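You operate a simulated robot arm through the tools that you are given. There is no shell and no other tool.

You run a simulated two-armed robot. Do the job below in one go: nothing can be reset, and whatever is moved stays where it is left.

Task
Lead the blue yarn through the discs and meter to the red post.
Fine: the yarn clip goes in that post's cup; disc lever open for it and shut again, orange flap up and down again; the table's other dials, levers and buttons end as they began. Where these are worked on the way, their far stop is far enough and under half their travel is too little: disc lever, orange flap.

It is judged by the outcome, as a careful person would: the job done as asked, and still so three seconds after it is handed in. It fails if anything else is knocked over, pushed out of place, dropped, spilled or broken.

Robot
Two 7-joint arms with fingered hands on one trunk that stands fixed in place. Base frame: the origin is at the foot of the trunk, x ahead of it, y to its left, z up. Units: m, degrees, N and s.
The left shoulder is at [0.021, 0.269, 1.147], the right one opposite. Each reaches about 1.298 m from its shoulder. Payload 5 kg a hand.
The tool frame of a hand sits at the grasp point between the pads (the TCP): z along the fingers, y along the line on which they close. The tips reach 0.042 m beyond it. The gripper opens to 0.208 m; its body begins 0.119 m behind the TCP. The gripper is a hand of 4 fingers: y runs from the thumb to the fingers, the wrist lies at [0, 0, -0.317] in the tool frame.
Orientation is that of the tool frame in the base frame, as a unit quaternion [w, x, y, z]. With the fingers straight down and closing along the base's y, the tool's x points along the base's -x, its y along +y and its z along -z.

Tools
- The arms move only by the tool servo_tool. It takes "left_increments", "right_increments" or both (then of equal length, played together; a hand with none holds still); each is a list that holds one entry, the list of rows, each a list of 6 numbers: the shift along the base's x, y, z in m, then the turn, a rotation vector about the base's x, y, z in rad. In form: [[[x, y, z, wx, wy, wz], ...]]. A call has 1 to 20 rows; each row is the pose to reach, as a shift and turn from the pose commanded when the call began. Each row takes 0.2 s and may step no farther than 0.05 m and 8.6 degrees from the row before; otherwise, the whole call is refused. A pose out of reach is approached as far as the arm can. The call stops where the force on the tool passes 90 N (or 10 N more than at its start, if that is more) or the arm is blocked; 0.2 s more then pass. In this call time passes only in rows, and 0.2 s behind the last. The reply holds the time, the measured pose of the TCP, the force on the tool along the base axes, the opening and the grip force, in the units named above and with some noise, with the torque about the TCP (base axes, N m) and any sound that the robot's microphone picked up.
- Cameras (640 x 400 px; columns grow to the right, rows downward): "scene" is now at [0.1406, 0.0586, 1.4194]; the picture's right is [0.65, -0.76, 0.00], its down [-0.39, -0.33, -0.86] and it looks along [0.65, 0.56, -0.51] (base axes); focal length 283 px, centre (320, 200). "left" rides on the left gripper at [-0.093, 0.001, -0.146] in its tool frame; the picture's right is [-0.02, -1.00, 0.00], its down [0.84, -0.01, -0.54] and it looks along [0.54, -0.01, 0.84] (tool axes); focal length 280 px, centre (320, 200). "right" rides on the right gripper at [0.093, 0.001, -0.146] in its tool frame; the picture's right is [-0.01, 1.00, 0.00], its down [-0.84, -0.01, -0.54] and it looks along [-0.54, -0.01, 0.84] (tool axes); focal length 280 px, centre (320, 200). There is no depth. A picture from a camera that has moved, and an enlarged one, comes with that camera's place and axes in the base frame and with its lens.
- grab_frame(camera): a new picture of that camera. No time passes.
- move_column(by): moves the trunk up (or, below 0, down) by that many m; the arms and the scene camera ride with it, the base frame stays. It gives what a move gives, with no picture.
- finger_targets(finger1, finger2, finger3, thumb_bend, hand): sets how far each is bent, from 0 (flat) to 1 (curled in); at 0.3 the hand is open as for a grip, at 0.7 the pads meet at the TCP. One left out holds its place. A second passes; each finger stops where it meets its share of the squeeze, and holds until it gets a number again. It is the only way to open and close the hand. It gives what a move gives, with no picture; readings hold the bend of each and the force on the fingers (four entries, about 0 where the hand has none), thumb and palm.
- pan_tilt(pan, tilt): turns the head with the scene camera to pan (to the left, within 80 degrees either way) and tilt (down, from -29 to 69), counted from straight ahead of the robot (the tilt from the chest, where the trunk bows). It gives what a move gives.
- enlarge(camera, box): a new picture of the part [left, top, right, bottom] of that camera's present view, enlarged. No time passes.
- hand_in(): hands the job in; it is judged then, once.

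Places have to be worked out from the pictures, the camera data and where the tool is seen. Open the grippers and draw the arms clear of the work before you hand the job in, unless the task says otherwise.

The tools are called after ">>>" as name(argument=value, ...) on one line, values as JSON. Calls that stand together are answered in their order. servo_tool: Moves the arms, as the interface text tells. Its arguments: {"type":"object","properties":{"left_increments":{"type":"array","items":{"type":"array","items":{"type":"array","items":{"type":"number"}}}},"right_increments":{"type":"array","items":{"type":"array","items":{"type":"array","items":{"type":"number"}}}}},"required":[]} The other tools are called the same way: move_column (by) moves the trunk up or down; finger_targets (finger1, finger2, finger3, thumb_bend, hand) moves the fingers one by one; pan_tilt (pan, tilt) turns the head that bears the scene camera; grab_frame (camera) takes a picture; enlarge (camera, box) takes an enlarged picture of a part of a camera's view; hand_in () hands the job in.

At the start:

```text
t: 0.0
left_ee_pos: [0.4925, 0.4616, 1.1384]
left_tcp_rot: [0.0, -0.159, 0.987, 0.0]
left_force: [-0.4, 0.3, -0.4]
left_torque: [0.03, 0.02, -0.01]
left_grip_width: 0.2079
left_finger_force: 0.1
left_shape: jaw
left_bend: [0.3, 0.3, 0.3, 0.3]
left_finger forces: [0.0, 0.0, 0.0, 0.1, 0.0, 0.0]
right_ee_pos: [0.6732, 0.0011, 1.1465]
right_tcp_rot: [-0.001, -0.16, 0.987, 0.0]
right_force: [-0.3, -0.1, -0.8]
right_torque: [0.03, 0.0, -0.01]
right_grip_width: 0.2077
right_finger_force: 0.1
right_shape: jaw
right_bend: [0.3, 0.3, 0.3, 0.3]
right_finger forces: [0.1, 0.1, 0.0, 0.0, 0.1, 0.1]
trunk travel left (down, up): [-0.525, 0.096]
head pan, tilt (commanded): [40.7, 30.7]
```

scene: 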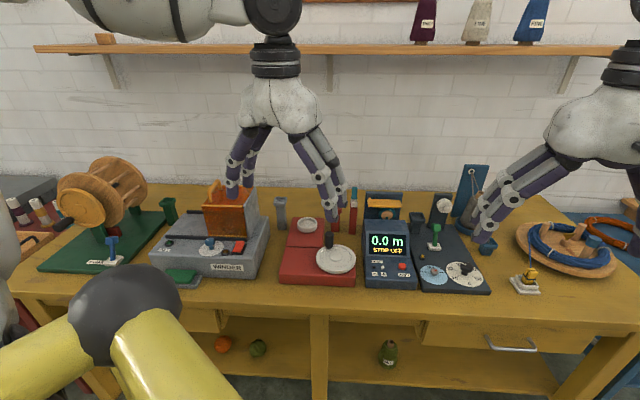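
right: 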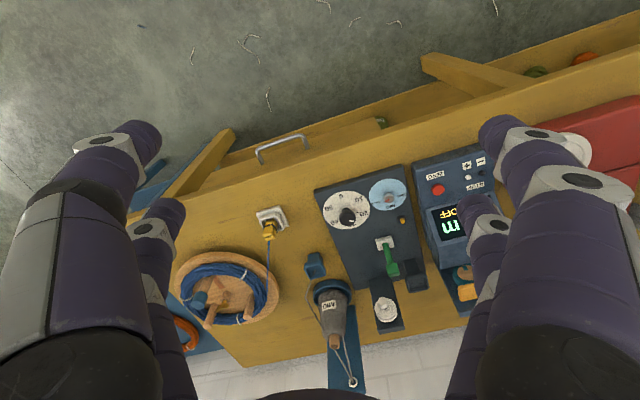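
left: 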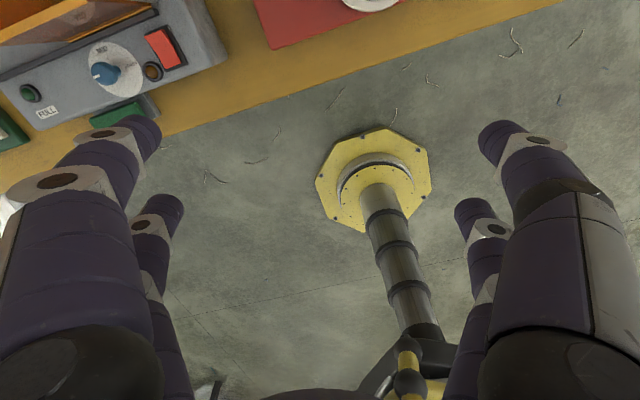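

The scene shows a bench with a winder, a red disc unit, a meter, a clock unit and a coil of blue yarn. I'll look at enlarged pictures first, before moving anything.

>>> enlarge(camera="scene", box=[260, 150, 500, 300])

>>> enlarge(camera="scene", box=[440, 170, 640, 300])

>>> enlarge(camera="scene", box=[20, 150, 280, 300])

>>> enlarge(camera="right", box=[160, 140, 520, 390])

```text
2.67 times, centred on (380, 225) of scene
camera zoom: at [0.1406, 0.0586, 1.4194], right [0.65, -0.76, 0.0], down [-0.39, -0.33, -0.86], along [0.65, 0.56, -0.51], focal length 754 px, centre (160, 133)
```

zoom: 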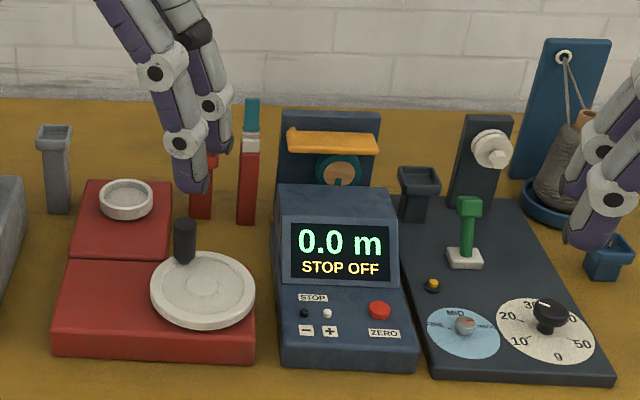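

```text
3.08 times, centred on (540, 235) of scene
camera zoom: at [0.1406, 0.0586, 1.4194], right [0.65, -0.76, 0.0], down [-0.39, -0.33, -0.86], along [0.65, 0.56, -0.51], focal length 870 px, centre (-357, 92)
```

zoom: 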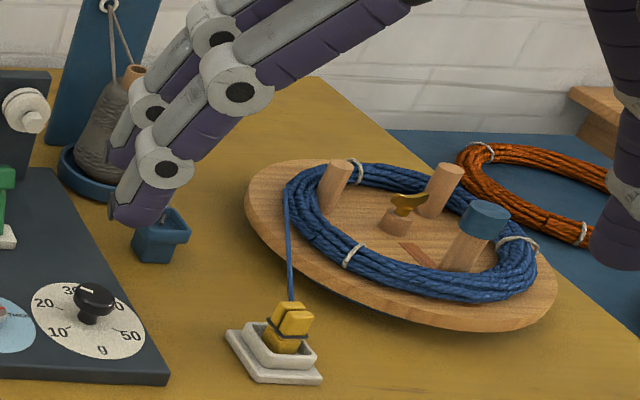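

```text
2.46 times, centred on (150, 225) of scene
camera zoom: at [0.1406, 0.0586, 1.4194], right [0.65, -0.76, 0.0], down [-0.39, -0.33, -0.86], along [0.65, 0.56, -0.51], focal length 696 px, centre (738, 138)
```

zoom: 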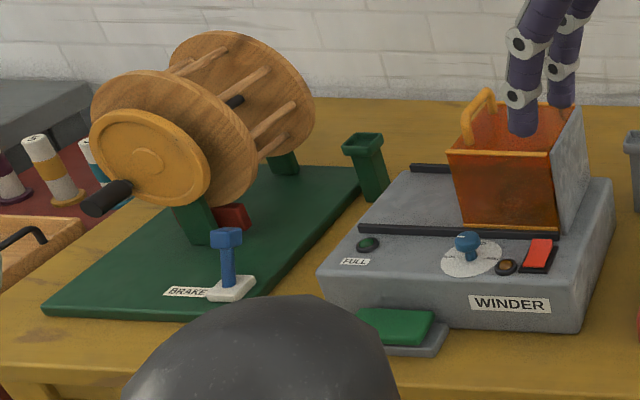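

```text
1.60 times, centred on (340, 265) of right
camera zoom: at [0.5851, -0.0279, 1.2912], right [-0.3, 0.95, 0.0], down [0.8, 0.25, 0.54], along [0.51, 0.16, -0.84], focal length 449 px, centre (288, 96)
```

zoom: 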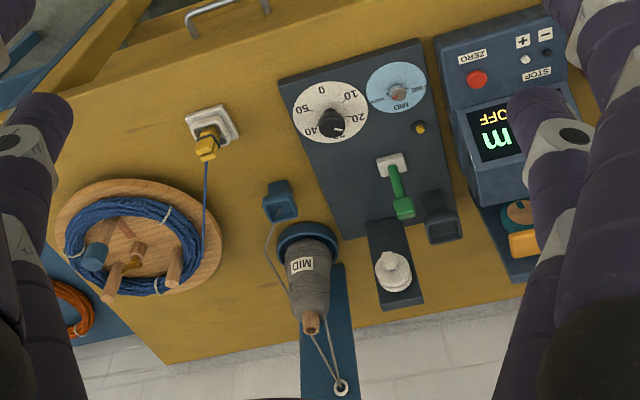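

The clip sits in a white stand at about (0.98, -0.02, 0.82), and the green lever and white discs look to be the disc unit. The left hand hides the red post area, so I'll draw it back and to the left for a clear view.

>>> servo_tool(left_increments=[[[-0.03, 0.03, 0, 0, 0, 0], [-0.06, 0.06, 0, 0, 0, 0], [-0.09, 0.09, 0, 0, 0, 0], [-0.12, 0.12, 0, 0, 0, 0], [-0.15, 0.15, 0, 0, 0, 0], [-0.17, 0.18, 0, 0, 0, 0], [-0.19, 0.2, 0, 0, 0, 0]]], right_increments=[[[-0.03, -0.03, 0.0, 0, 0, 0], [-0.06, -0.06, 0.0, 0, 0, 0], [-0.09, -0.09, 0.0, 0, 0, 0], [-0.12, -0.12, 0.0, 0, 0, 0], [-0.15, -0.15, 0.0, 0, 0, 0], [-0.18, -0.18, 0.0, 0, 0, 0], [-0.2, -0.2, 0.0, 0, 0, 0]]])

>>> grab_frame(camera="scene")

>>> enlarge(camera="scene", box=[260, 160, 420, 300])

>>> enlarge(camera="scene", box=[360, 150, 520, 300])

```text
t: 1.6
left_ee_pos: [0.3004, 0.6624, 1.1394]
left_tcp_rot: [0.0, -0.16, 0.987, 0.0]
left_force: [-2.9, 1.2, 4.2]
left_torque: [-0.16, -0.61, -0.01]
left_grip_width: 0.2079
left_finger_force: 0.1
left_shape: jaw
left_bend: [0.3, 0.3, 0.3, 0.3]
left_finger forces: [0.0, 0.0, 0.1, 0.0, 0.0, 0.1]
right_ee_pos: [0.4743, -0.1993, 1.1486]
right_tcp_rot: [-0.001, -0.16, 0.987, 0.001]
right_force: [-0.3, 0.3, 0.5]
right_torque: [-0.06, 0.0, 0.02]
right_grip_width: 0.208
right_finger_force: 0.0
right_shape: jaw
right_bend: [0.3, 0.3, 0.3, 0.3]
right_finger forces: [0.1, 0.0, 0.1, 0.1, 0.1, 0.0]
trunk travel left (down, up): [-0.525, 0.096]
head pan, tilt (commanded): [40.7, 30.7]
```

```text
taken
camera scene: at [0.1393, 0.0587, 1.4199], right [0.65, -0.76, 0.0], down [-0.39, -0.33, -0.86], along [0.65, 0.56, -0.51], focal length 283 px, centre (320, 200)
```

scene: 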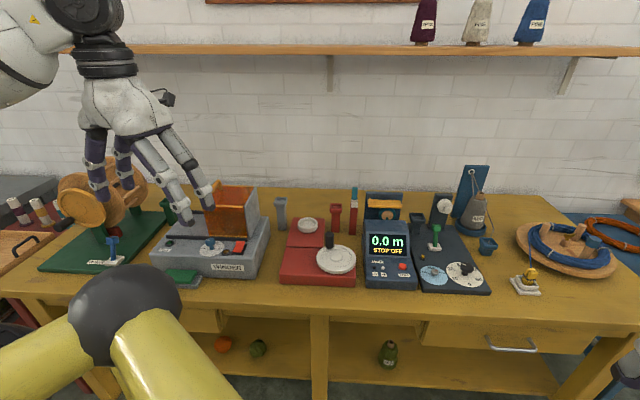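

```text
2.86 times, centred on (340, 230) of scene
camera zoom: at [0.1393, 0.0587, 1.4199], right [0.65, -0.76, 0.0], down [-0.39, -0.33, -0.86], along [0.65, 0.56, -0.51], focal length 808 px, centre (263, 114)
```

zoom: 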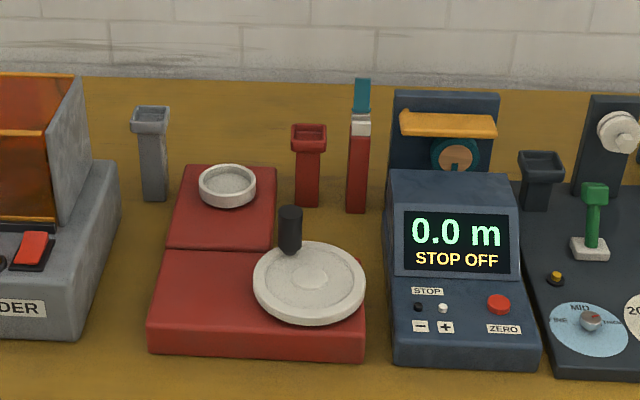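

```text
2.67 times, centred on (440, 225) of scene
camera zoom: at [0.1393, 0.0587, 1.4199], right [0.65, -0.76, 0.0], down [-0.39, -0.33, -0.86], along [0.65, 0.56, -0.51], focal length 754 px, centre (0, 133)
```

zoom: 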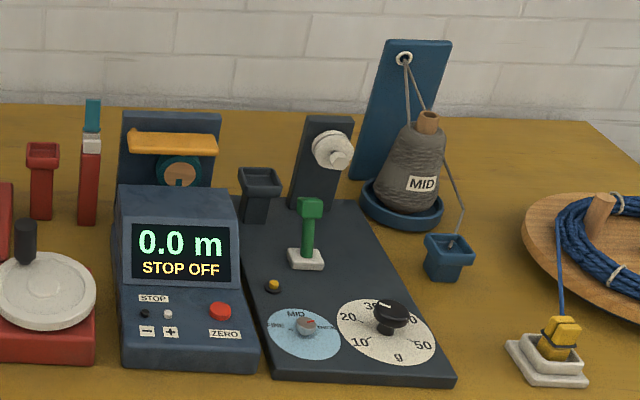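

Now everything is visible: the discs are near (1.065, 0.275, 0.89), the green lever top near (0.98, 0.26, 0.855), and the red cup post sits left of the meter. The bench is turned about 39° from the base axes. I'll bring the right hand in at height, turned to match the bench, for a close camera view.

>>> servo_tool(right_increments=[[[0.03, 0.03, 0, 0, 0, 0.04], [0.06, 0.06, 0, 0, 0, 0.08], [0.09, 0.09, 0, 0, 0, 0.12], [0.12, 0.12, 0, 0, 0, 0.16], [0.15, 0.15, 0, 0, 0, 0.2], [0.18, 0.18, 0, 0, 0, 0.24], [0.21, 0.21, 0, 0, 0, 0.28], [0.24, 0.25, 0, 0, 0, 0.32], [0.27, 0.28, 0, 0, 0, 0.36], [0.28, 0.3, 0, 0, 0, 0.36]]])

>>> grab_frame(camera="right")

>>> grab_frame(camera="scene")

```text
t: 3.8
left_ee_pos: [0.3019, 0.6622, 1.1383]
left_tcp_rot: [0.0, -0.16, 0.987, 0.0]
left_force: [-0.5, 0.4, 0.2]
left_torque: [-0.11, -0.06, 0.02]
left_grip_width: 0.2081
left_finger_force: 0.0
left_shape: jaw
left_bend: [0.3, 0.3, 0.3, 0.3]
left_finger forces: [0.0, 0.1, 0.0, 0.0, 0.1, 0.0]
right_ee_pos: [0.7558, 0.102, 1.1438]
right_tcp_rot: [0.0, -0.334, 0.943, 0.0]
right_force: [-1.2, 0.3, 0.2]
right_torque: [-0.06, -0.04, 0.0]
right_grip_width: 0.2079
right_finger_force: 0.1
right_shape: jaw
right_bend: [0.3, 0.3, 0.3, 0.3]
right_finger forces: [0.1, 0.1, 0.0, 0.1, 0.1, 0.0]
trunk travel left (down, up): [-0.525, 0.096]
head pan, tilt (commanded): [40.7, 30.7]
```

```text
taken
camera right: at [0.6816, 0.044, 1.2902], right [-0.62, 0.79, 0.0], down [0.66, 0.52, 0.54], along [0.42, 0.33, -0.84], focal length 280 px, centre (320, 200)
```

right: 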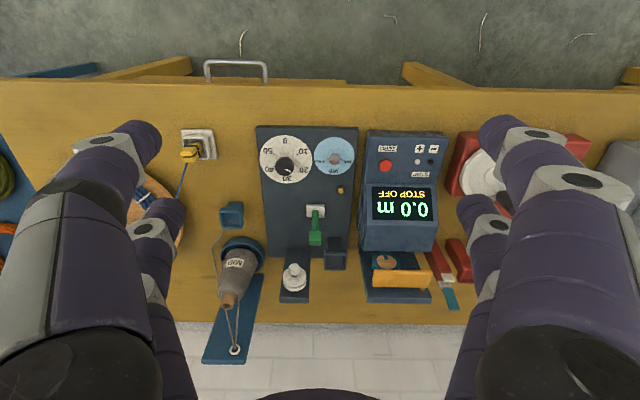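

```text
taken
camera scene: at [0.1402, 0.0594, 1.4194], right [0.65, -0.76, 0.0], down [-0.39, -0.33, -0.86], along [0.65, 0.56, -0.51], focal length 283 px, centre (320, 200)
```

scene: 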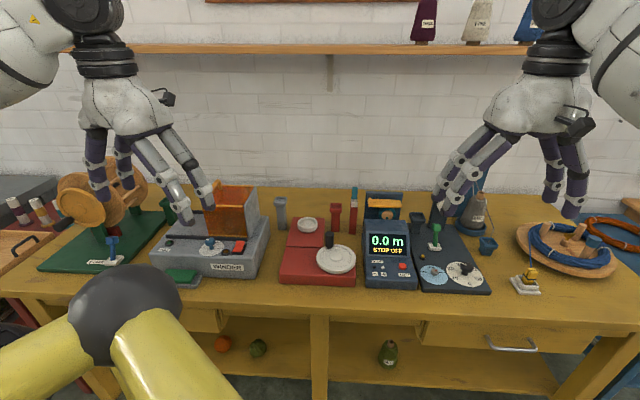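

The view is now square with the bench. I'll enlarge the disc/meter area and the clip stand.

>>> enlarge(camera="right", box=[200, 180, 360, 320])

>>> enlarge(camera="right", box=[340, 190, 500, 330])

>>> enlarge(camera="right", box=[130, 100, 290, 240])

>>> enlarge(camera="scene", box=[320, 170, 440, 260])

```text
2.86 times, centred on (280, 250) of right
camera zoom: at [0.6816, 0.044, 1.2902], right [-0.62, 0.79, 0.0], down [0.66, 0.52, 0.54], along [0.42, 0.33, -0.84], focal length 801 px, centre (434, 57)
```

zoom: 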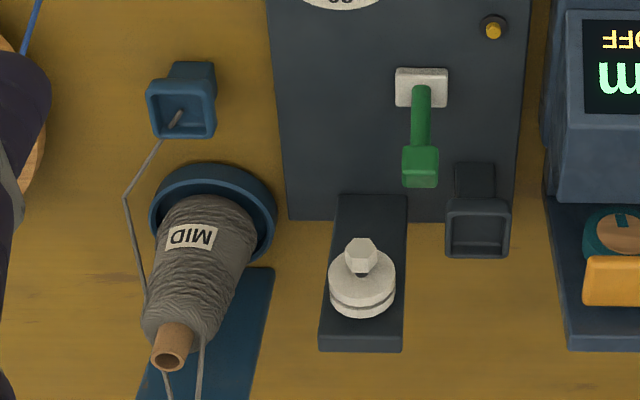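

```text
2.86 times, centred on (420, 260) of right
camera zoom: at [0.6816, 0.044, 1.2902], right [-0.62, 0.79, 0.0], down [0.66, 0.52, 0.54], along [0.42, 0.33, -0.84], focal length 801 px, centre (34, 29)
```

zoom: 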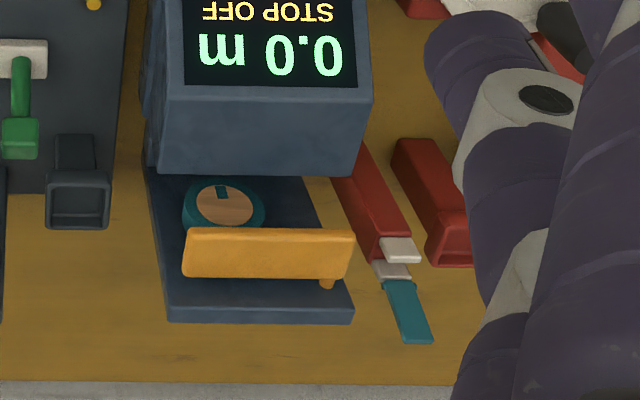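

```text
2.86 times, centred on (210, 170) of right
camera zoom: at [0.6816, 0.044, 1.2902], right [-0.62, 0.79, 0.0], down [0.66, 0.52, 0.54], along [0.42, 0.33, -0.84], focal length 801 px, centre (634, 286)
```

zoom: 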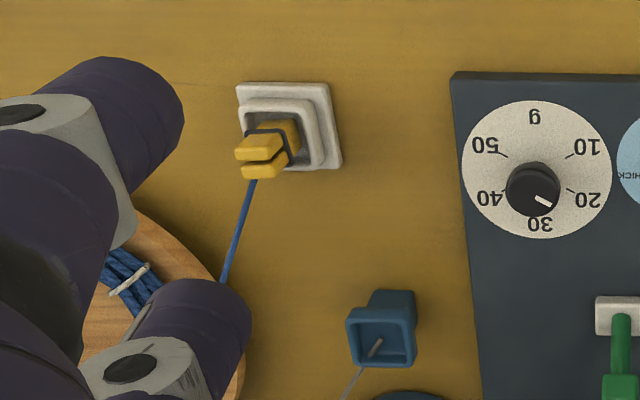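

```text
4.44 times, centred on (380, 215) of scene
camera zoom: at [0.1402, 0.0594, 1.4194], right [0.65, -0.76, 0.0], down [-0.39, -0.33, -0.86], along [0.65, 0.56, -0.51], focal length 1257 px, centre (53, 133)
```

zoom: 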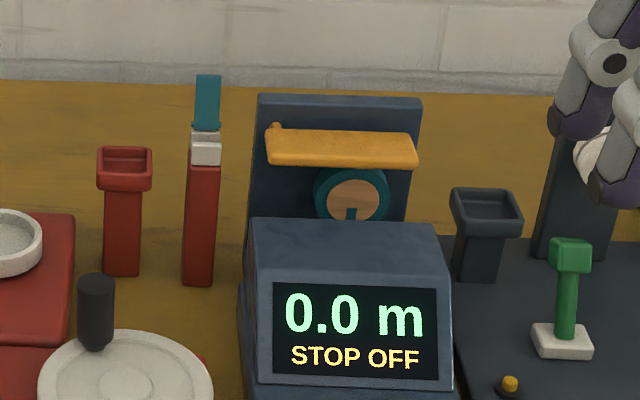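

I'll check how the hand closes by bending digits one at a time on the right hand, which is in free air, and see where the pads meet.

>>> finger_targets(hand="right", thumb_bend=0.7)

>>> grab_frame(camera="right")

>>> finger_targets(hand="right", finger1=0.7)

>>> grab_frame(camera="right")

>>> finger_targets(hand="right", finger2=0.7)

>>> grab_frame(camera="right")

```text
t: 4.8
left_ee_pos: [0.3016, 0.6609, 1.1392]
left_tcp_rot: [0.0, -0.16, 0.987, -0.001]
left_force: [0.0, -0.3, -0.2]
left_torque: [0.02, 0.03, 0.02]
left_grip_width: 0.2081
left_finger_force: 0.0
left_shape: jaw
left_bend: [0.3, 0.3, 0.3, 0.3]
left_finger forces: [0.0, 0.0, 0.0, 0.0, 0.1, 0.1]
right_ee_pos: [0.7571, 0.0998, 1.1451]
right_tcp_rot: [0.0, -0.334, 0.943, 0.0]
right_force: [0.5, -0.3, 0.7]
right_torque: [0.04, 0.03, 0.0]
right_grip_width: 0.1146
right_finger_force: 0.1
right_shape: fingers
right_bend: [0.3, 0.3, 0.3, 0.7]
right_finger forces: [0.0, 0.0, 0.0, 0.0, 0.0, 0.0]
trunk travel left (down, up): [-0.525, 0.096]
head pan, tilt (commanded): [40.7, 30.7]
```

```text
taken
camera right: at [0.682, 0.0426, 1.2902], right [-0.62, 0.79, 0.0], down [0.66, 0.52, 0.54], along [0.42, 0.33, -0.84], focal length 280 px, centre (320, 200)
```

right: 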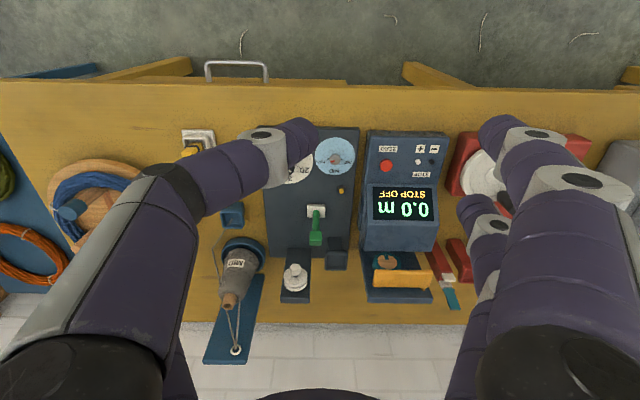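

```text
t: 5.8
left_ee_pos: [0.3019, 0.6613, 1.1391]
left_tcp_rot: [0.0, -0.16, 0.987, 0.0]
left_force: [-0.1, 0.1, -0.9]
left_torque: [0.0, -0.01, 0.03]
left_grip_width: 0.2082
left_finger_force: 0.0
left_shape: jaw
left_bend: [0.3, 0.3, 0.3, 0.3]
left_finger forces: [0.0, 0.0, 0.0, 0.0, 0.0, 0.1]
right_ee_pos: [0.7548, 0.1005, 1.144]
right_tcp_rot: [0.0, -0.334, 0.943, 0.0]
right_force: [0.0, 0.1, -0.7]
right_torque: [0.04, 0.04, 0.01]
right_grip_width: 0.0113
right_finger_force: 0.1
right_shape: fingers
right_bend: [0.7, 0.3, 0.3, 0.7]
right_finger forces: [0.0, 0.0, 0.0, 0.1, 0.0, 0.1]
trunk travel left (down, up): [-0.525, 0.096]
head pan, tilt (commanded): [40.7, 30.7]
```

```text
taken
camera right: at [0.6819, 0.0427, 1.2902], right [-0.62, 0.79, 0.0], down [0.66, 0.52, 0.54], along [0.42, 0.33, -0.84], focal length 280 px, centre (320, 200)
```

right: 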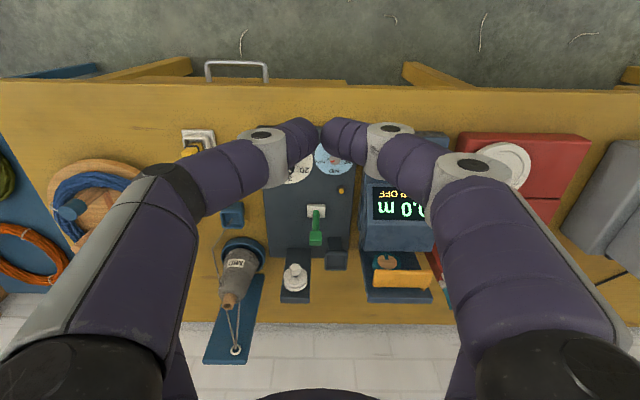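

```text
t: 6.8
left_ee_pos: [0.3007, 0.6607, 1.1398]
left_tcp_rot: [0.0, -0.16, 0.987, 0.001]
left_force: [0.0, -0.5, 0.0]
left_torque: [-0.02, 0.0, 0.0]
left_grip_width: 0.2078
left_finger_force: 0.1
left_shape: jaw
left_bend: [0.3, 0.3, 0.3, 0.3]
left_finger forces: [0.1, 0.0, 0.1, 0.0, 0.0, 0.0]
right_ee_pos: [0.7554, 0.1007, 1.145]
right_tcp_rot: [0.0, -0.334, 0.943, 0.0]
right_force: [0.5, 0.6, -0.9]
right_torque: [0.01, 0.04, 0.02]
right_grip_width: 0.011
right_finger_force: 0.2
right_shape: fingers
right_bend: [0.7, 0.7, 0.3, 0.7]
right_finger forces: [0.1, 0.0, 0.0, 0.0, 0.0, 0.0]
trunk travel left (down, up): [-0.525, 0.096]
head pan, tilt (commanded): [40.7, 30.7]
```

```text
taken
camera right: at [0.6819, 0.0427, 1.2902], right [-0.62, 0.79, 0.0], down [0.66, 0.52, 0.54], along [0.42, 0.33, -0.84], focal length 280 px, centre (320, 200)
```

right: 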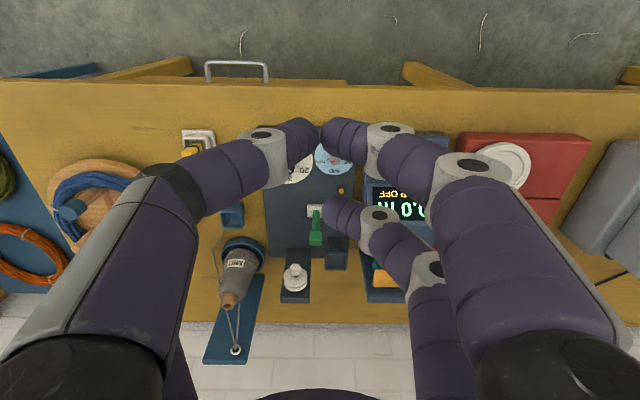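

Thumb and finger1 meet as one pair on the camera side. I'll bend finger3 to see whether it pairs with finger2.

>>> finger_targets(hand="right", thumb_bend=0.3, finger1=0.3, finger3=0.7)

>>> grab_frame(camera="right")

>>> enlarge(camera="scene", box=[420, 60, 620, 240])

```text
t: 7.8
left_ee_pos: [0.3019, 0.6611, 1.1398]
left_tcp_rot: [0.0, -0.159, 0.987, 0.0]
left_force: [-0.1, -0.6, -0.3]
left_torque: [0.0, -0.01, 0.01]
left_grip_width: 0.2083
left_finger_force: 0.1
left_shape: jaw
left_bend: [0.3, 0.3, 0.3, 0.3]
left_finger forces: [0.1, 0.0, 0.0, 0.0, 0.0, 0.0]
right_ee_pos: [0.7566, 0.1001, 1.1442]
right_tcp_rot: [0.0, -0.335, 0.942, 0.0]
right_force: [-0.3, -1.7, 0.0]
right_torque: [0.01, 0.01, -0.01]
right_grip_width: 0.2182
right_finger_force: 0.1
right_shape: fingers
right_bend: [0.3, 0.7, 0.7, 0.3]
right_finger forces: [0.0, 0.0, 0.0, 0.0, 0.0, 0.0]
trunk travel left (down, up): [-0.525, 0.096]
head pan, tilt (commanded): [40.7, 30.7]
```

```text
taken
camera right: at [0.6819, 0.0427, 1.2902], right [-0.62, 0.79, 0.0], down [0.66, 0.52, 0.54], along [0.42, 0.33, -0.84], focal length 280 px, centre (320, 200)
```

right: 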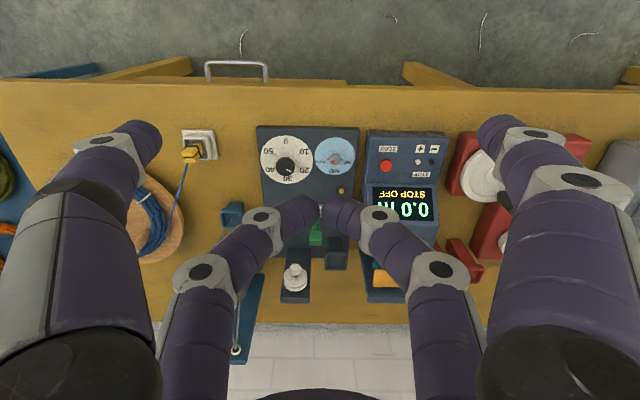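

```text
2.22 times, centred on (520, 150) of scene
camera zoom: at [0.1406, 0.0586, 1.4194], right [0.65, -0.76, 0.0], down [-0.39, -0.33, -0.86], along [0.65, 0.56, -0.51], focal length 629 px, centre (-124, 311)
```

zoom: 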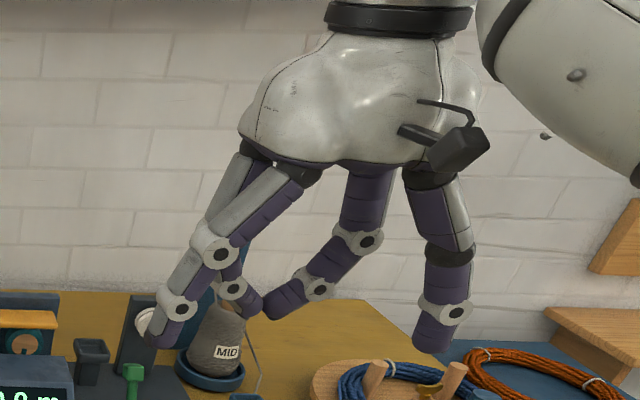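

Finger2 and finger3 form the second pair, about 6 cm from the first. I'll reopen them and bring the right camera closer, tilted forward, to inspect the discs, meter and red post.

>>> finger_targets(hand="right", finger1=0.3, finger2=0.3, finger3=0.3, thumb_bend=0.3)

>>> servo_tool(right_increments=[[[0.012, 0.028, -0.02, 0.0367, -0.0452, 0], [0.024, 0.056, -0.045, 0.0733, -0.0904, 0], [0.037, 0.084, -0.068, 0.11, -0.1356, 0], [0.049, 0.112, -0.091, 0.1466, -0.1808, 0], [0.061, 0.14, -0.114, 0.1833, -0.226, 0], [0.0734, 0.168, -0.137, 0.2199, -0.2712, 0]]])

>>> grab_frame(camera="right")

```text
t: 8.8
left_ee_pos: [0.303, 0.6609, 1.1403]
left_tcp_rot: [0.0, -0.16, 0.987, -0.001]
left_force: [-1.2, -0.1, 0.1]
left_torque: [0.01, 0.03, 0.0]
left_grip_width: 0.2082
left_finger_force: 0.1
left_shape: jaw
left_bend: [0.3, 0.3, 0.3, 0.3]
left_finger forces: [0.0, 0.0, 0.1, 0.0, 0.0, 0.0]
right_ee_pos: [0.7556, 0.099, 1.1446]
right_tcp_rot: [0.0, -0.335, 0.942, 0.001]
right_force: [0.6, 0.3, 0.2]
right_torque: [0.01, -0.02, 0.03]
right_grip_width: 0.2182
right_finger_force: 0.1
right_shape: fingers
right_bend: [0.3, 0.3, 0.3, 0.3]
right_finger forces: [0.1, 0.1, 0.0, 0.0, 0.0, 0.0]
trunk travel left (down, up): [-0.525, 0.096]
head pan, tilt (commanded): [40.7, 30.7]
```

```text
t: 10.4
left_ee_pos: [0.3018, 0.6591, 1.1395]
left_tcp_rot: [0.0, -0.16, 0.987, 0.0]
left_force: [-0.2, -0.3, 0.5]
left_torque: [0.12, -0.02, -0.02]
left_grip_width: 0.208
left_finger_force: 0.1
left_shape: jaw
left_bend: [0.3, 0.3, 0.3, 0.3]
left_finger forces: [0.0, 0.0, 0.0, 0.0, 0.0, 0.0]
right_ee_pos: [0.8524, 0.2341, 1.0201]
right_tcp_rot: [0.171, -0.31, 0.934, 0.055]
right_force: [-0.5, -0.1, 0.3]
right_torque: [0.03, 0.01, 0.02]
right_grip_width: 0.2185
right_finger_force: 0.0
right_shape: fingers
right_bend: [0.3, 0.3, 0.3, 0.3]
right_finger forces: [0.0, 0.0, 0.1, 0.1, 0.0, 0.0]
trunk travel left (down, up): [-0.525, 0.096]
head pan, tilt (commanded): [40.7, 30.7]
stopped in row 6 (right hand): the arm was blocked; the commanded pose is now the measured one
```

```text
taken
camera right: at [0.7395, 0.1529, 1.1237], right [-0.59, 0.81, 0.0], down [0.49, 0.35, 0.8], along [0.65, 0.47, -0.6], focal length 280 px, centre (320, 200)
```

right: 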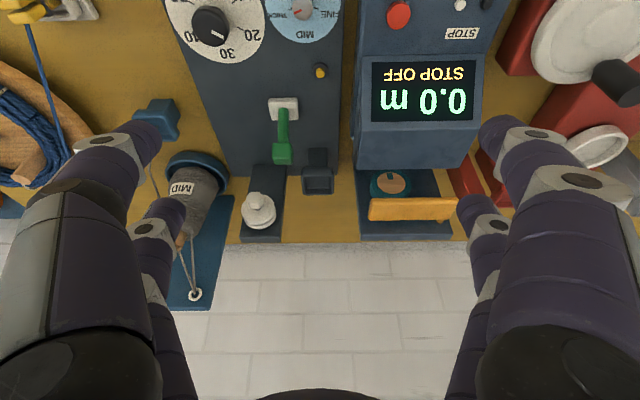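

The right arm stopped short with no force on it, so I'd guess a joint limit rather than a contact. I'll check the scene for any disturbance.

>>> grab_frame(camera="scene")

>>> enlarge(camera="scene", box=[380, 100, 560, 290])

>>> enlarge(camera="right", box=[140, 100, 340, 310])

>>> enlarge(camera="right", box=[340, 100, 540, 260])

```text
taken
camera scene: at [0.1404, 0.0578, 1.4195], right [0.65, -0.76, 0.0], down [-0.39, -0.33, -0.86], along [0.65, 0.56, -0.51], focal length 283 px, centre (320, 200)
```

scene: 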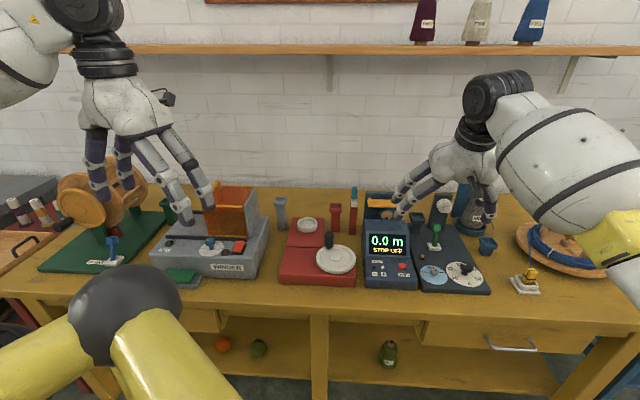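

```text
2.11 times, centred on (470, 195) of scene
camera zoom: at [0.1404, 0.0578, 1.4195], right [0.65, -0.76, 0.0], down [-0.39, -0.33, -0.86], along [0.65, 0.56, -0.51], focal length 596 px, centre (4, 210)
```

zoom: 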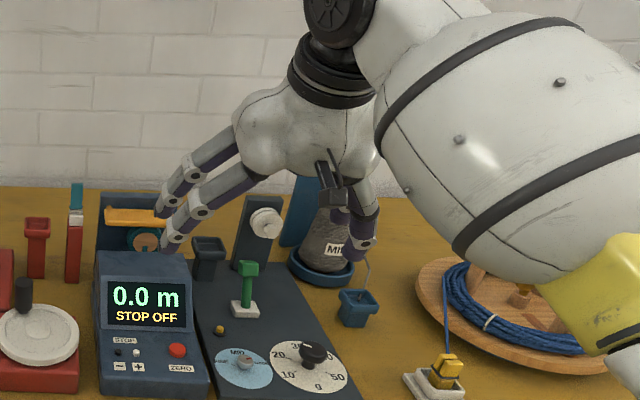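

```text
1.90 times, centred on (240, 205) of right
camera zoom: at [0.7395, 0.1529, 1.1237], right [-0.59, 0.81, 0.0], down [0.49, 0.35, 0.8], along [0.65, 0.47, -0.6], focal length 534 px, centre (472, 190)
```

zoom: 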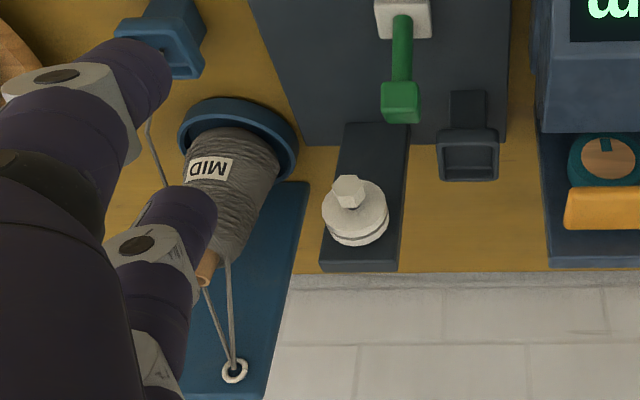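

```text
2.50 times, centred on (440, 180) of right
camera zoom: at [0.7395, 0.1529, 1.1237], right [-0.59, 0.81, 0.0], down [0.49, 0.35, 0.8], along [0.65, 0.47, -0.6], focal length 701 px, centre (20, 250)
```

zoom: 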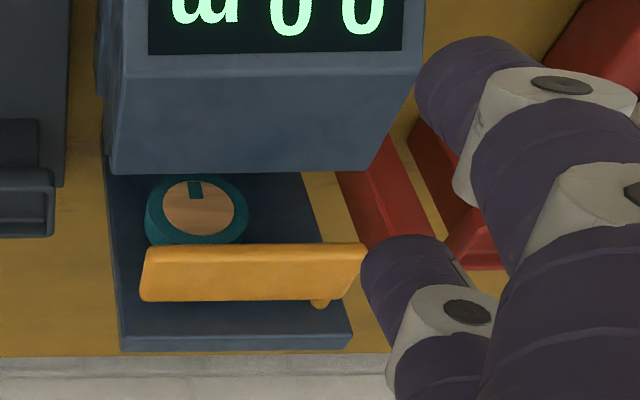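

I'll look toward the right arm's elbow and the coil to learn what stopped it.

>>> pan_tilt(pan=5, tilt=35)

>>> grab_frame(camera="scene")

>>> grab_frame(camera="left")

```text
t: 11.4
left_ee_pos: [0.3017, 0.6615, 1.1381]
left_tcp_rot: [0.0, -0.16, 0.987, 0.0]
left_force: [0.1, -0.1, -0.1]
left_torque: [-0.02, 0.02, 0.01]
left_grip_width: 0.2081
left_finger_force: 0.1
left_shape: jaw
left_bend: [0.3, 0.3, 0.3, 0.3]
left_finger forces: [0.0, 0.1, 0.0, 0.1, 0.0, 0.0]
right_ee_pos: [0.8527, 0.2361, 1.021]
right_tcp_rot: [0.17, -0.311, 0.934, 0.055]
right_force: [0.6, -1.2, -0.7]
right_torque: [-0.03, 0.02, 0.01]
right_grip_width: 0.2186
right_finger_force: 0.1
right_shape: fingers
right_bend: [0.3, 0.3, 0.3, 0.3]
right_finger forces: [0.0, 0.0, 0.0, 0.0, 0.0, 0.1]
trunk travel left (down, up): [-0.525, 0.096]
head pan, tilt (commanded): [5.0, 35.0]
```

```text
taken
camera scene: at [0.16, 0.0077, 1.4127], right [0.09, -1.0, 0.0], down [-0.57, -0.05, -0.82], along [0.82, 0.07, -0.57], focal length 283 px, centre (320, 200)
```

scene: 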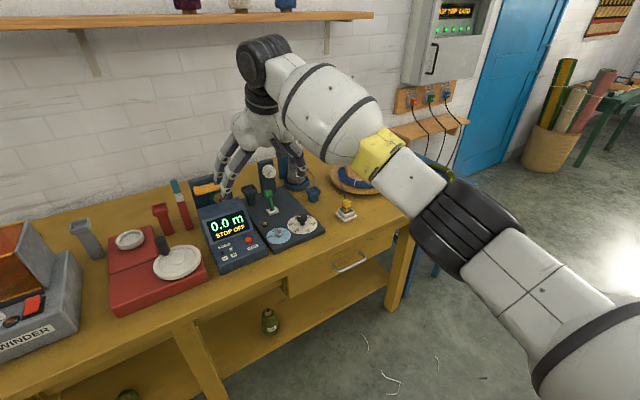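

```text
taken
camera left: at [0.3897, 0.6917, 1.2856], right [0.33, -0.94, 0.0], down [-0.8, -0.28, 0.54], along [-0.51, -0.18, -0.84], focal length 280 px, centre (320, 200)
```

left: 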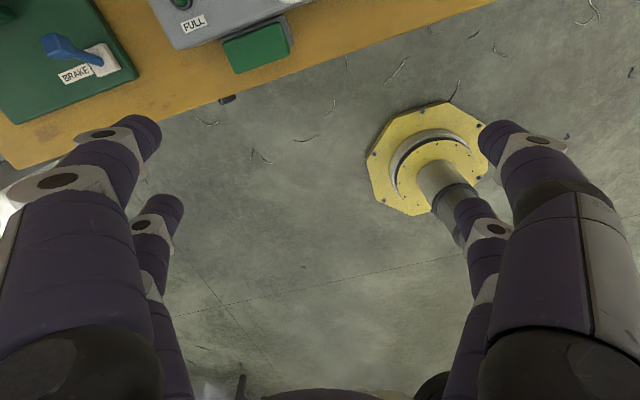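

The right arm is nearly stretched out there, so the left arm, whose shoulder is nearer the middle of the bench, suits this work better. I'll back the right arm away along the way it came and off to the right, and turn the head back.

>>> servo_tool(right_increments=[[[-0.01, -0.015, 0.03, 0, 0, 0], [-0.03, -0.035, 0.06, -0.044, 0.057, 0.008], [-0.06, -0.065, 0.08, -0.088, 0.114, 0.016], [-0.09, -0.1, 0.1, -0.131, 0.171, 0.024], [-0.12, -0.135, 0.11, -0.175, 0.228, 0.032], [-0.15, -0.17, 0.12, -0.2188, 0.2849, 0.04], [-0.175, -0.21, 0.124, -0.2188, 0.2849, 0.04], [-0.195, -0.25, 0.124, -0.2188, 0.2849, 0.04], [-0.215, -0.29, 0.124, -0.2188, 0.2849, 0.04], [-0.235, -0.33, 0.124, -0.2188, 0.2849, 0.04], [-0.255, -0.37, 0.124, -0.2188, 0.2849, 0.04], [-0.275, -0.41, 0.124, -0.2188, 0.2849, 0.04], [-0.295, -0.45, 0.124, -0.2188, 0.2849, 0.04]]])

>>> pan_tilt(pan=32, tilt=33)

>>> grab_frame(camera="scene")

```text
refused: row 4 steps farther than a row can; nothing moved
```

```text
t: 12.3
left_ee_pos: [0.3015, 0.6604, 1.1403]
left_tcp_rot: [-0.001, -0.16, 0.987, 0.0]
left_force: [0.1, 0.3, 0.6]
left_torque: [0.01, 0.04, 0.02]
left_grip_width: 0.208
left_finger_force: 0.0
left_shape: jaw
left_bend: [0.3, 0.3, 0.3, 0.3]
left_finger forces: [0.0, 0.1, 0.0, 0.1, 0.1, 0.1]
right_ee_pos: [0.8532, 0.2355, 1.0201]
right_tcp_rot: [0.171, -0.311, 0.933, 0.055]
right_force: [0.4, -0.4, 0.3]
right_torque: [0.04, -0.03, 0.04]
right_grip_width: 0.2185
right_finger_force: 0.2
right_shape: fingers
right_bend: [0.3, 0.3, 0.3, 0.3]
right_finger forces: [0.0, 0.1, 0.1, 0.0, 0.2, 0.1]
trunk travel left (down, up): [-0.525, 0.096]
head pan, tilt (commanded): [32.0, 33.0]
```

```text
taken
camera scene: at [0.1479, 0.0469, 1.4158], right [0.53, -0.85, 0.0], down [-0.46, -0.29, -0.84], along [0.71, 0.44, -0.54], focal length 283 px, centre (320, 200)
```

scene: 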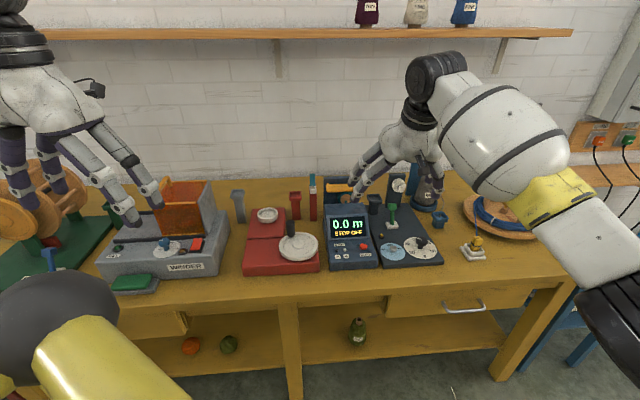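

The retreat was refused for a slightly long step; I'll resend it with shorter steps, rising first so the fingers clear the cone.

>>> servo_tool(right_increments=[[[-0.005, -0.005, 0.035, 0, 0, 0], [-0.015, -0.02, 0.065, -0.03, 0.04, 0.006], [-0.035, -0.045, 0.085, -0.07, 0.09, 0.013], [-0.06, -0.07, 0.1, -0.11, 0.14, 0.02], [-0.085, -0.1, 0.11, -0.15, 0.19, 0.027], [-0.11, -0.13, 0.118, -0.185, 0.24, 0.034], [-0.135, -0.165, 0.124, -0.2188, 0.2849, 0.04], [-0.155, -0.205, 0.124, -0.2188, 0.2849, 0.04], [-0.175, -0.245, 0.124, -0.2188, 0.2849, 0.04], [-0.195, -0.285, 0.124, -0.2188, 0.2849, 0.04], [-0.215, -0.325, 0.124, -0.2188, 0.2849, 0.04], [-0.235, -0.365, 0.124, -0.2188, 0.2849, 0.04], [-0.255, -0.405, 0.124, -0.2188, 0.2849, 0.04], [-0.275, -0.445, 0.124, -0.2188, 0.2849, 0.04]]])

>>> grab_frame(camera="scene")

>>> grab_frame(camera="right")

```text
t: 15.3
left_ee_pos: [0.3018, 0.6601, 1.1406]
left_tcp_rot: [0.001, -0.159, 0.987, 0.0]
left_force: [-0.6, -0.9, 1.1]
left_torque: [0.11, -0.02, 0.03]
left_grip_width: 0.208
left_finger_force: 0.1
left_shape: jaw
left_bend: [0.3, 0.3, 0.3, 0.3]
left_finger forces: [0.1, 0.0, 0.0, 0.0, 0.1, 0.1]
right_ee_pos: [0.5788, -0.2059, 1.1434]
right_tcp_rot: [0.0, -0.337, 0.941, 0.002]
right_force: [-0.2, -0.7, 0.0]
right_torque: [0.13, -0.01, -0.03]
right_grip_width: 0.2184
right_finger_force: 0.1
right_shape: fingers
right_bend: [0.3, 0.3, 0.3, 0.3]
right_finger forces: [0.0, 0.0, 0.0, 0.1, 0.0, 0.0]
trunk travel left (down, up): [-0.525, 0.096]
head pan, tilt (commanded): [32.0, 33.0]
```

```text
taken
camera scene: at [0.1476, 0.046, 1.416], right [0.53, -0.85, 0.0], down [-0.46, -0.29, -0.84], along [0.71, 0.45, -0.54], focal length 283 px, centre (320, 200)
```

scene: 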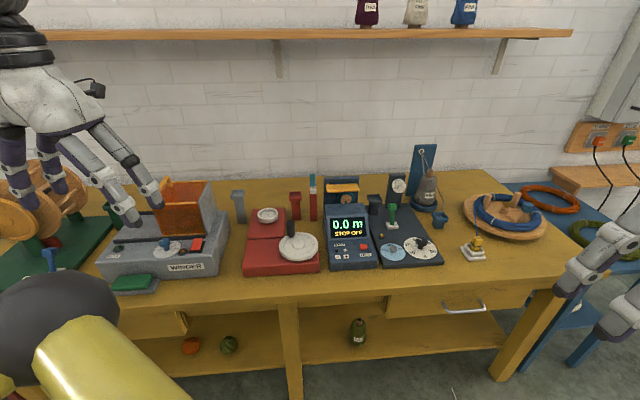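

```text
taken
camera right: at [0.506, -0.2644, 1.2892], right [-0.62, 0.78, 0.0], down [0.66, 0.52, 0.54], along [0.42, 0.34, -0.84], focal length 280 px, centre (320, 200)
```

right: 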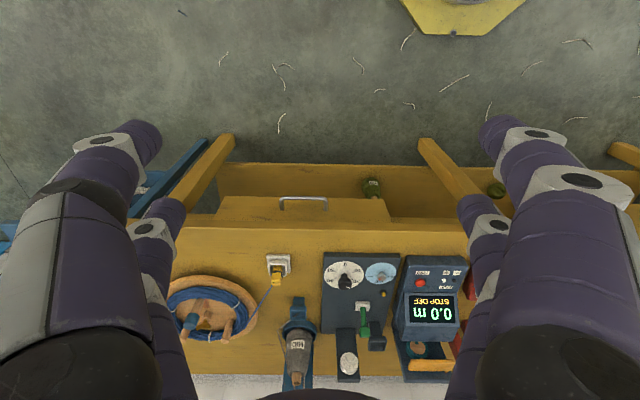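

The bench is clear and undisturbed. I'll take enlarged scene views from this new angle to refine positions.

>>> enlarge(camera="scene", box=[280, 160, 380, 230])

>>> enlarge(camera="scene", box=[360, 140, 460, 240])

>>> enlarge(camera="scene", box=[440, 180, 560, 270])

>>> enlarge(camera="right", box=[240, 230, 400, 390])

```text
5.71 times, centred on (330, 195) of scene
camera zoom: at [0.1476, 0.046, 1.416], right [0.53, -0.85, 0.0], down [-0.46, -0.29, -0.84], along [0.71, 0.45, -0.54], focal length 1617 px, centre (263, 229)
```

zoom: 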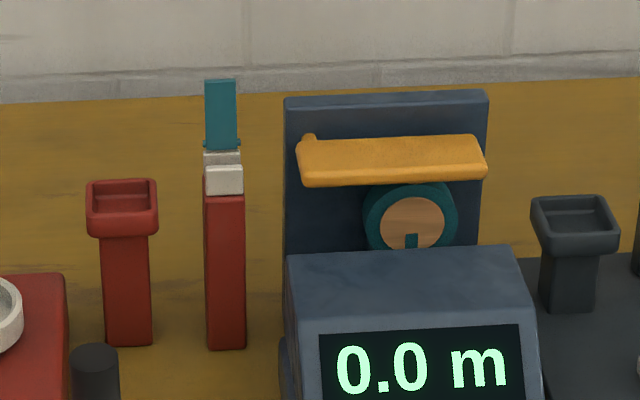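

```text
4.00 times, centred on (410, 190) of scene
camera zoom: at [0.1476, 0.046, 1.416], right [0.53, -0.85, 0.0], down [-0.46, -0.29, -0.84], along [0.71, 0.45, -0.54], focal length 1132 px, centre (-40, 240)
```

zoom: 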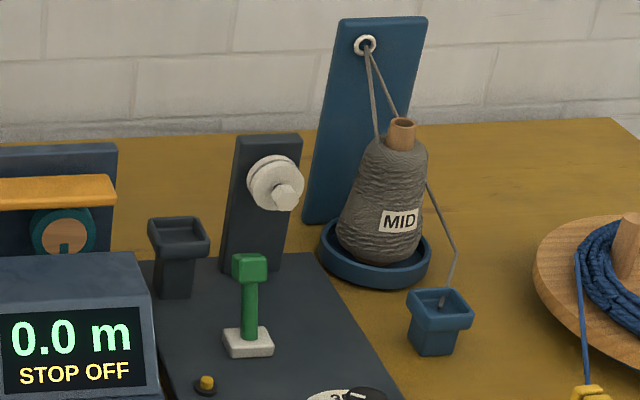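

```text
4.44 times, centred on (500, 225) of scene
camera zoom: at [0.1476, 0.046, 1.416], right [0.53, -0.85, 0.0], down [-0.46, -0.29, -0.84], along [0.71, 0.45, -0.54], focal length 1257 px, centre (-480, 89)
```

zoom: 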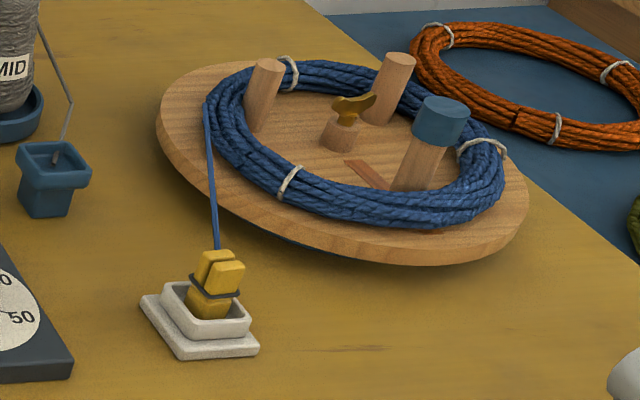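

```text
2.50 times, centred on (320, 310) of right
camera zoom: at [0.506, -0.2644, 1.2892], right [-0.62, 0.78, 0.0], down [0.66, 0.52, 0.54], along [0.42, 0.34, -0.84], focal length 701 px, centre (320, -75)
```

zoom: 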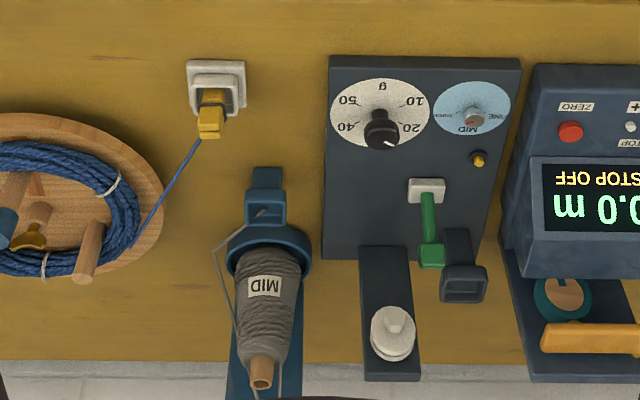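

The scene camera's enlargement gives real extra detail, so I'll zoom tightly on the red pole next to the red post, the flap hinge and wheel, the discs, and the lever.

>>> enlarge(camera="scene", box=[284, 168, 332, 198])

>>> enlarge(camera="scene", box=[328, 172, 368, 202])

>>> enlarge(camera="scene", box=[378, 170, 418, 200])

>>> enlarge(camera="scene", box=[370, 195, 418, 235])

>>> enlarge(camera="scene", box=[460, 230, 500, 262])

```text
13.33 times, centred on (308, 183) of scene
camera zoom: at [0.1476, 0.046, 1.416], right [0.53, -0.85, 0.0], down [-0.46, -0.29, -0.84], along [0.71, 0.45, -0.54], focal length 3772 px, centre (480, 427)
```

zoom: 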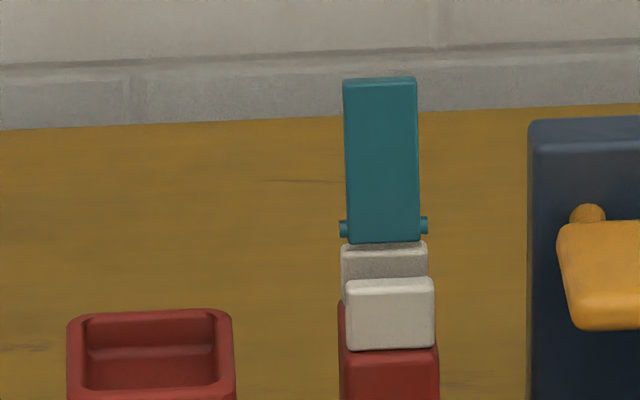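

```text
13.33 times, centred on (348, 187) of scene
camera zoom: at [0.1476, 0.046, 1.416], right [0.53, -0.85, 0.0], down [-0.46, -0.29, -0.84], along [0.71, 0.45, -0.54], focal length 3772 px, centre (-53, 373)
```

zoom: 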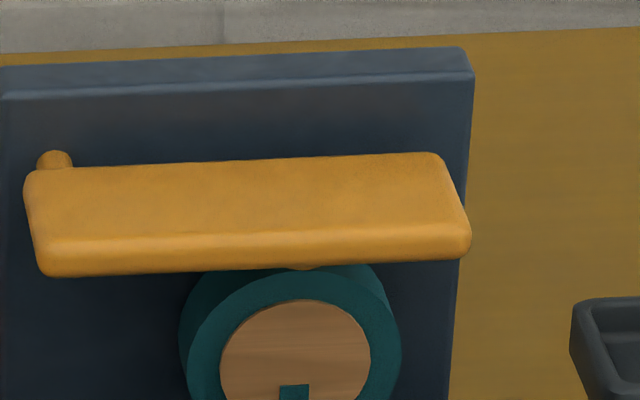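

```text
13.33 times, centred on (398, 185) of scene
camera zoom: at [0.1476, 0.046, 1.416], right [0.53, -0.85, 0.0], down [-0.46, -0.29, -0.84], along [0.71, 0.45, -0.54], focal length 3772 px, centre (-720, 400)
```

zoom: 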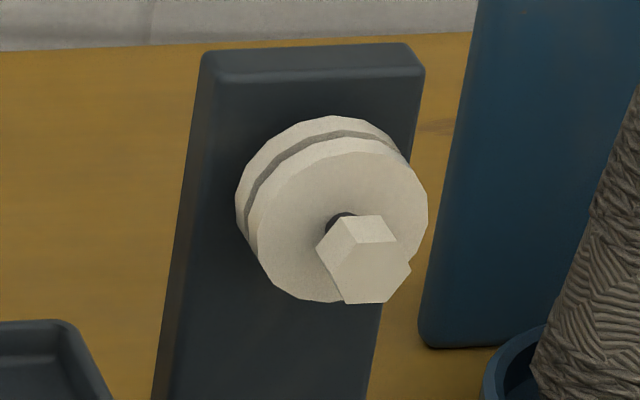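

```text
10.00 times, centred on (394, 215) of scene
camera zoom: at [0.1476, 0.046, 1.416], right [0.53, -0.85, 0.0], down [-0.46, -0.29, -0.84], along [0.71, 0.45, -0.54], focal length 2829 px, centre (-420, 50)
```

zoom: 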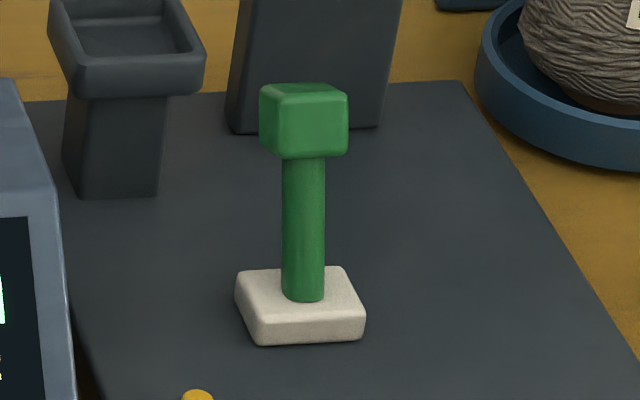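

```text
12.50 times, centred on (480, 246) of scene
camera zoom: at [0.1476, 0.046, 1.416], right [0.53, -0.85, 0.0], down [-0.46, -0.29, -0.84], along [0.71, 0.45, -0.54], focal length 3536 px, centre (-1680, -375)
```

zoom: 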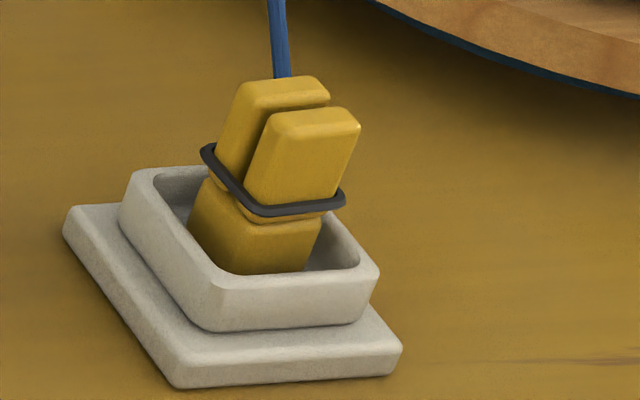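

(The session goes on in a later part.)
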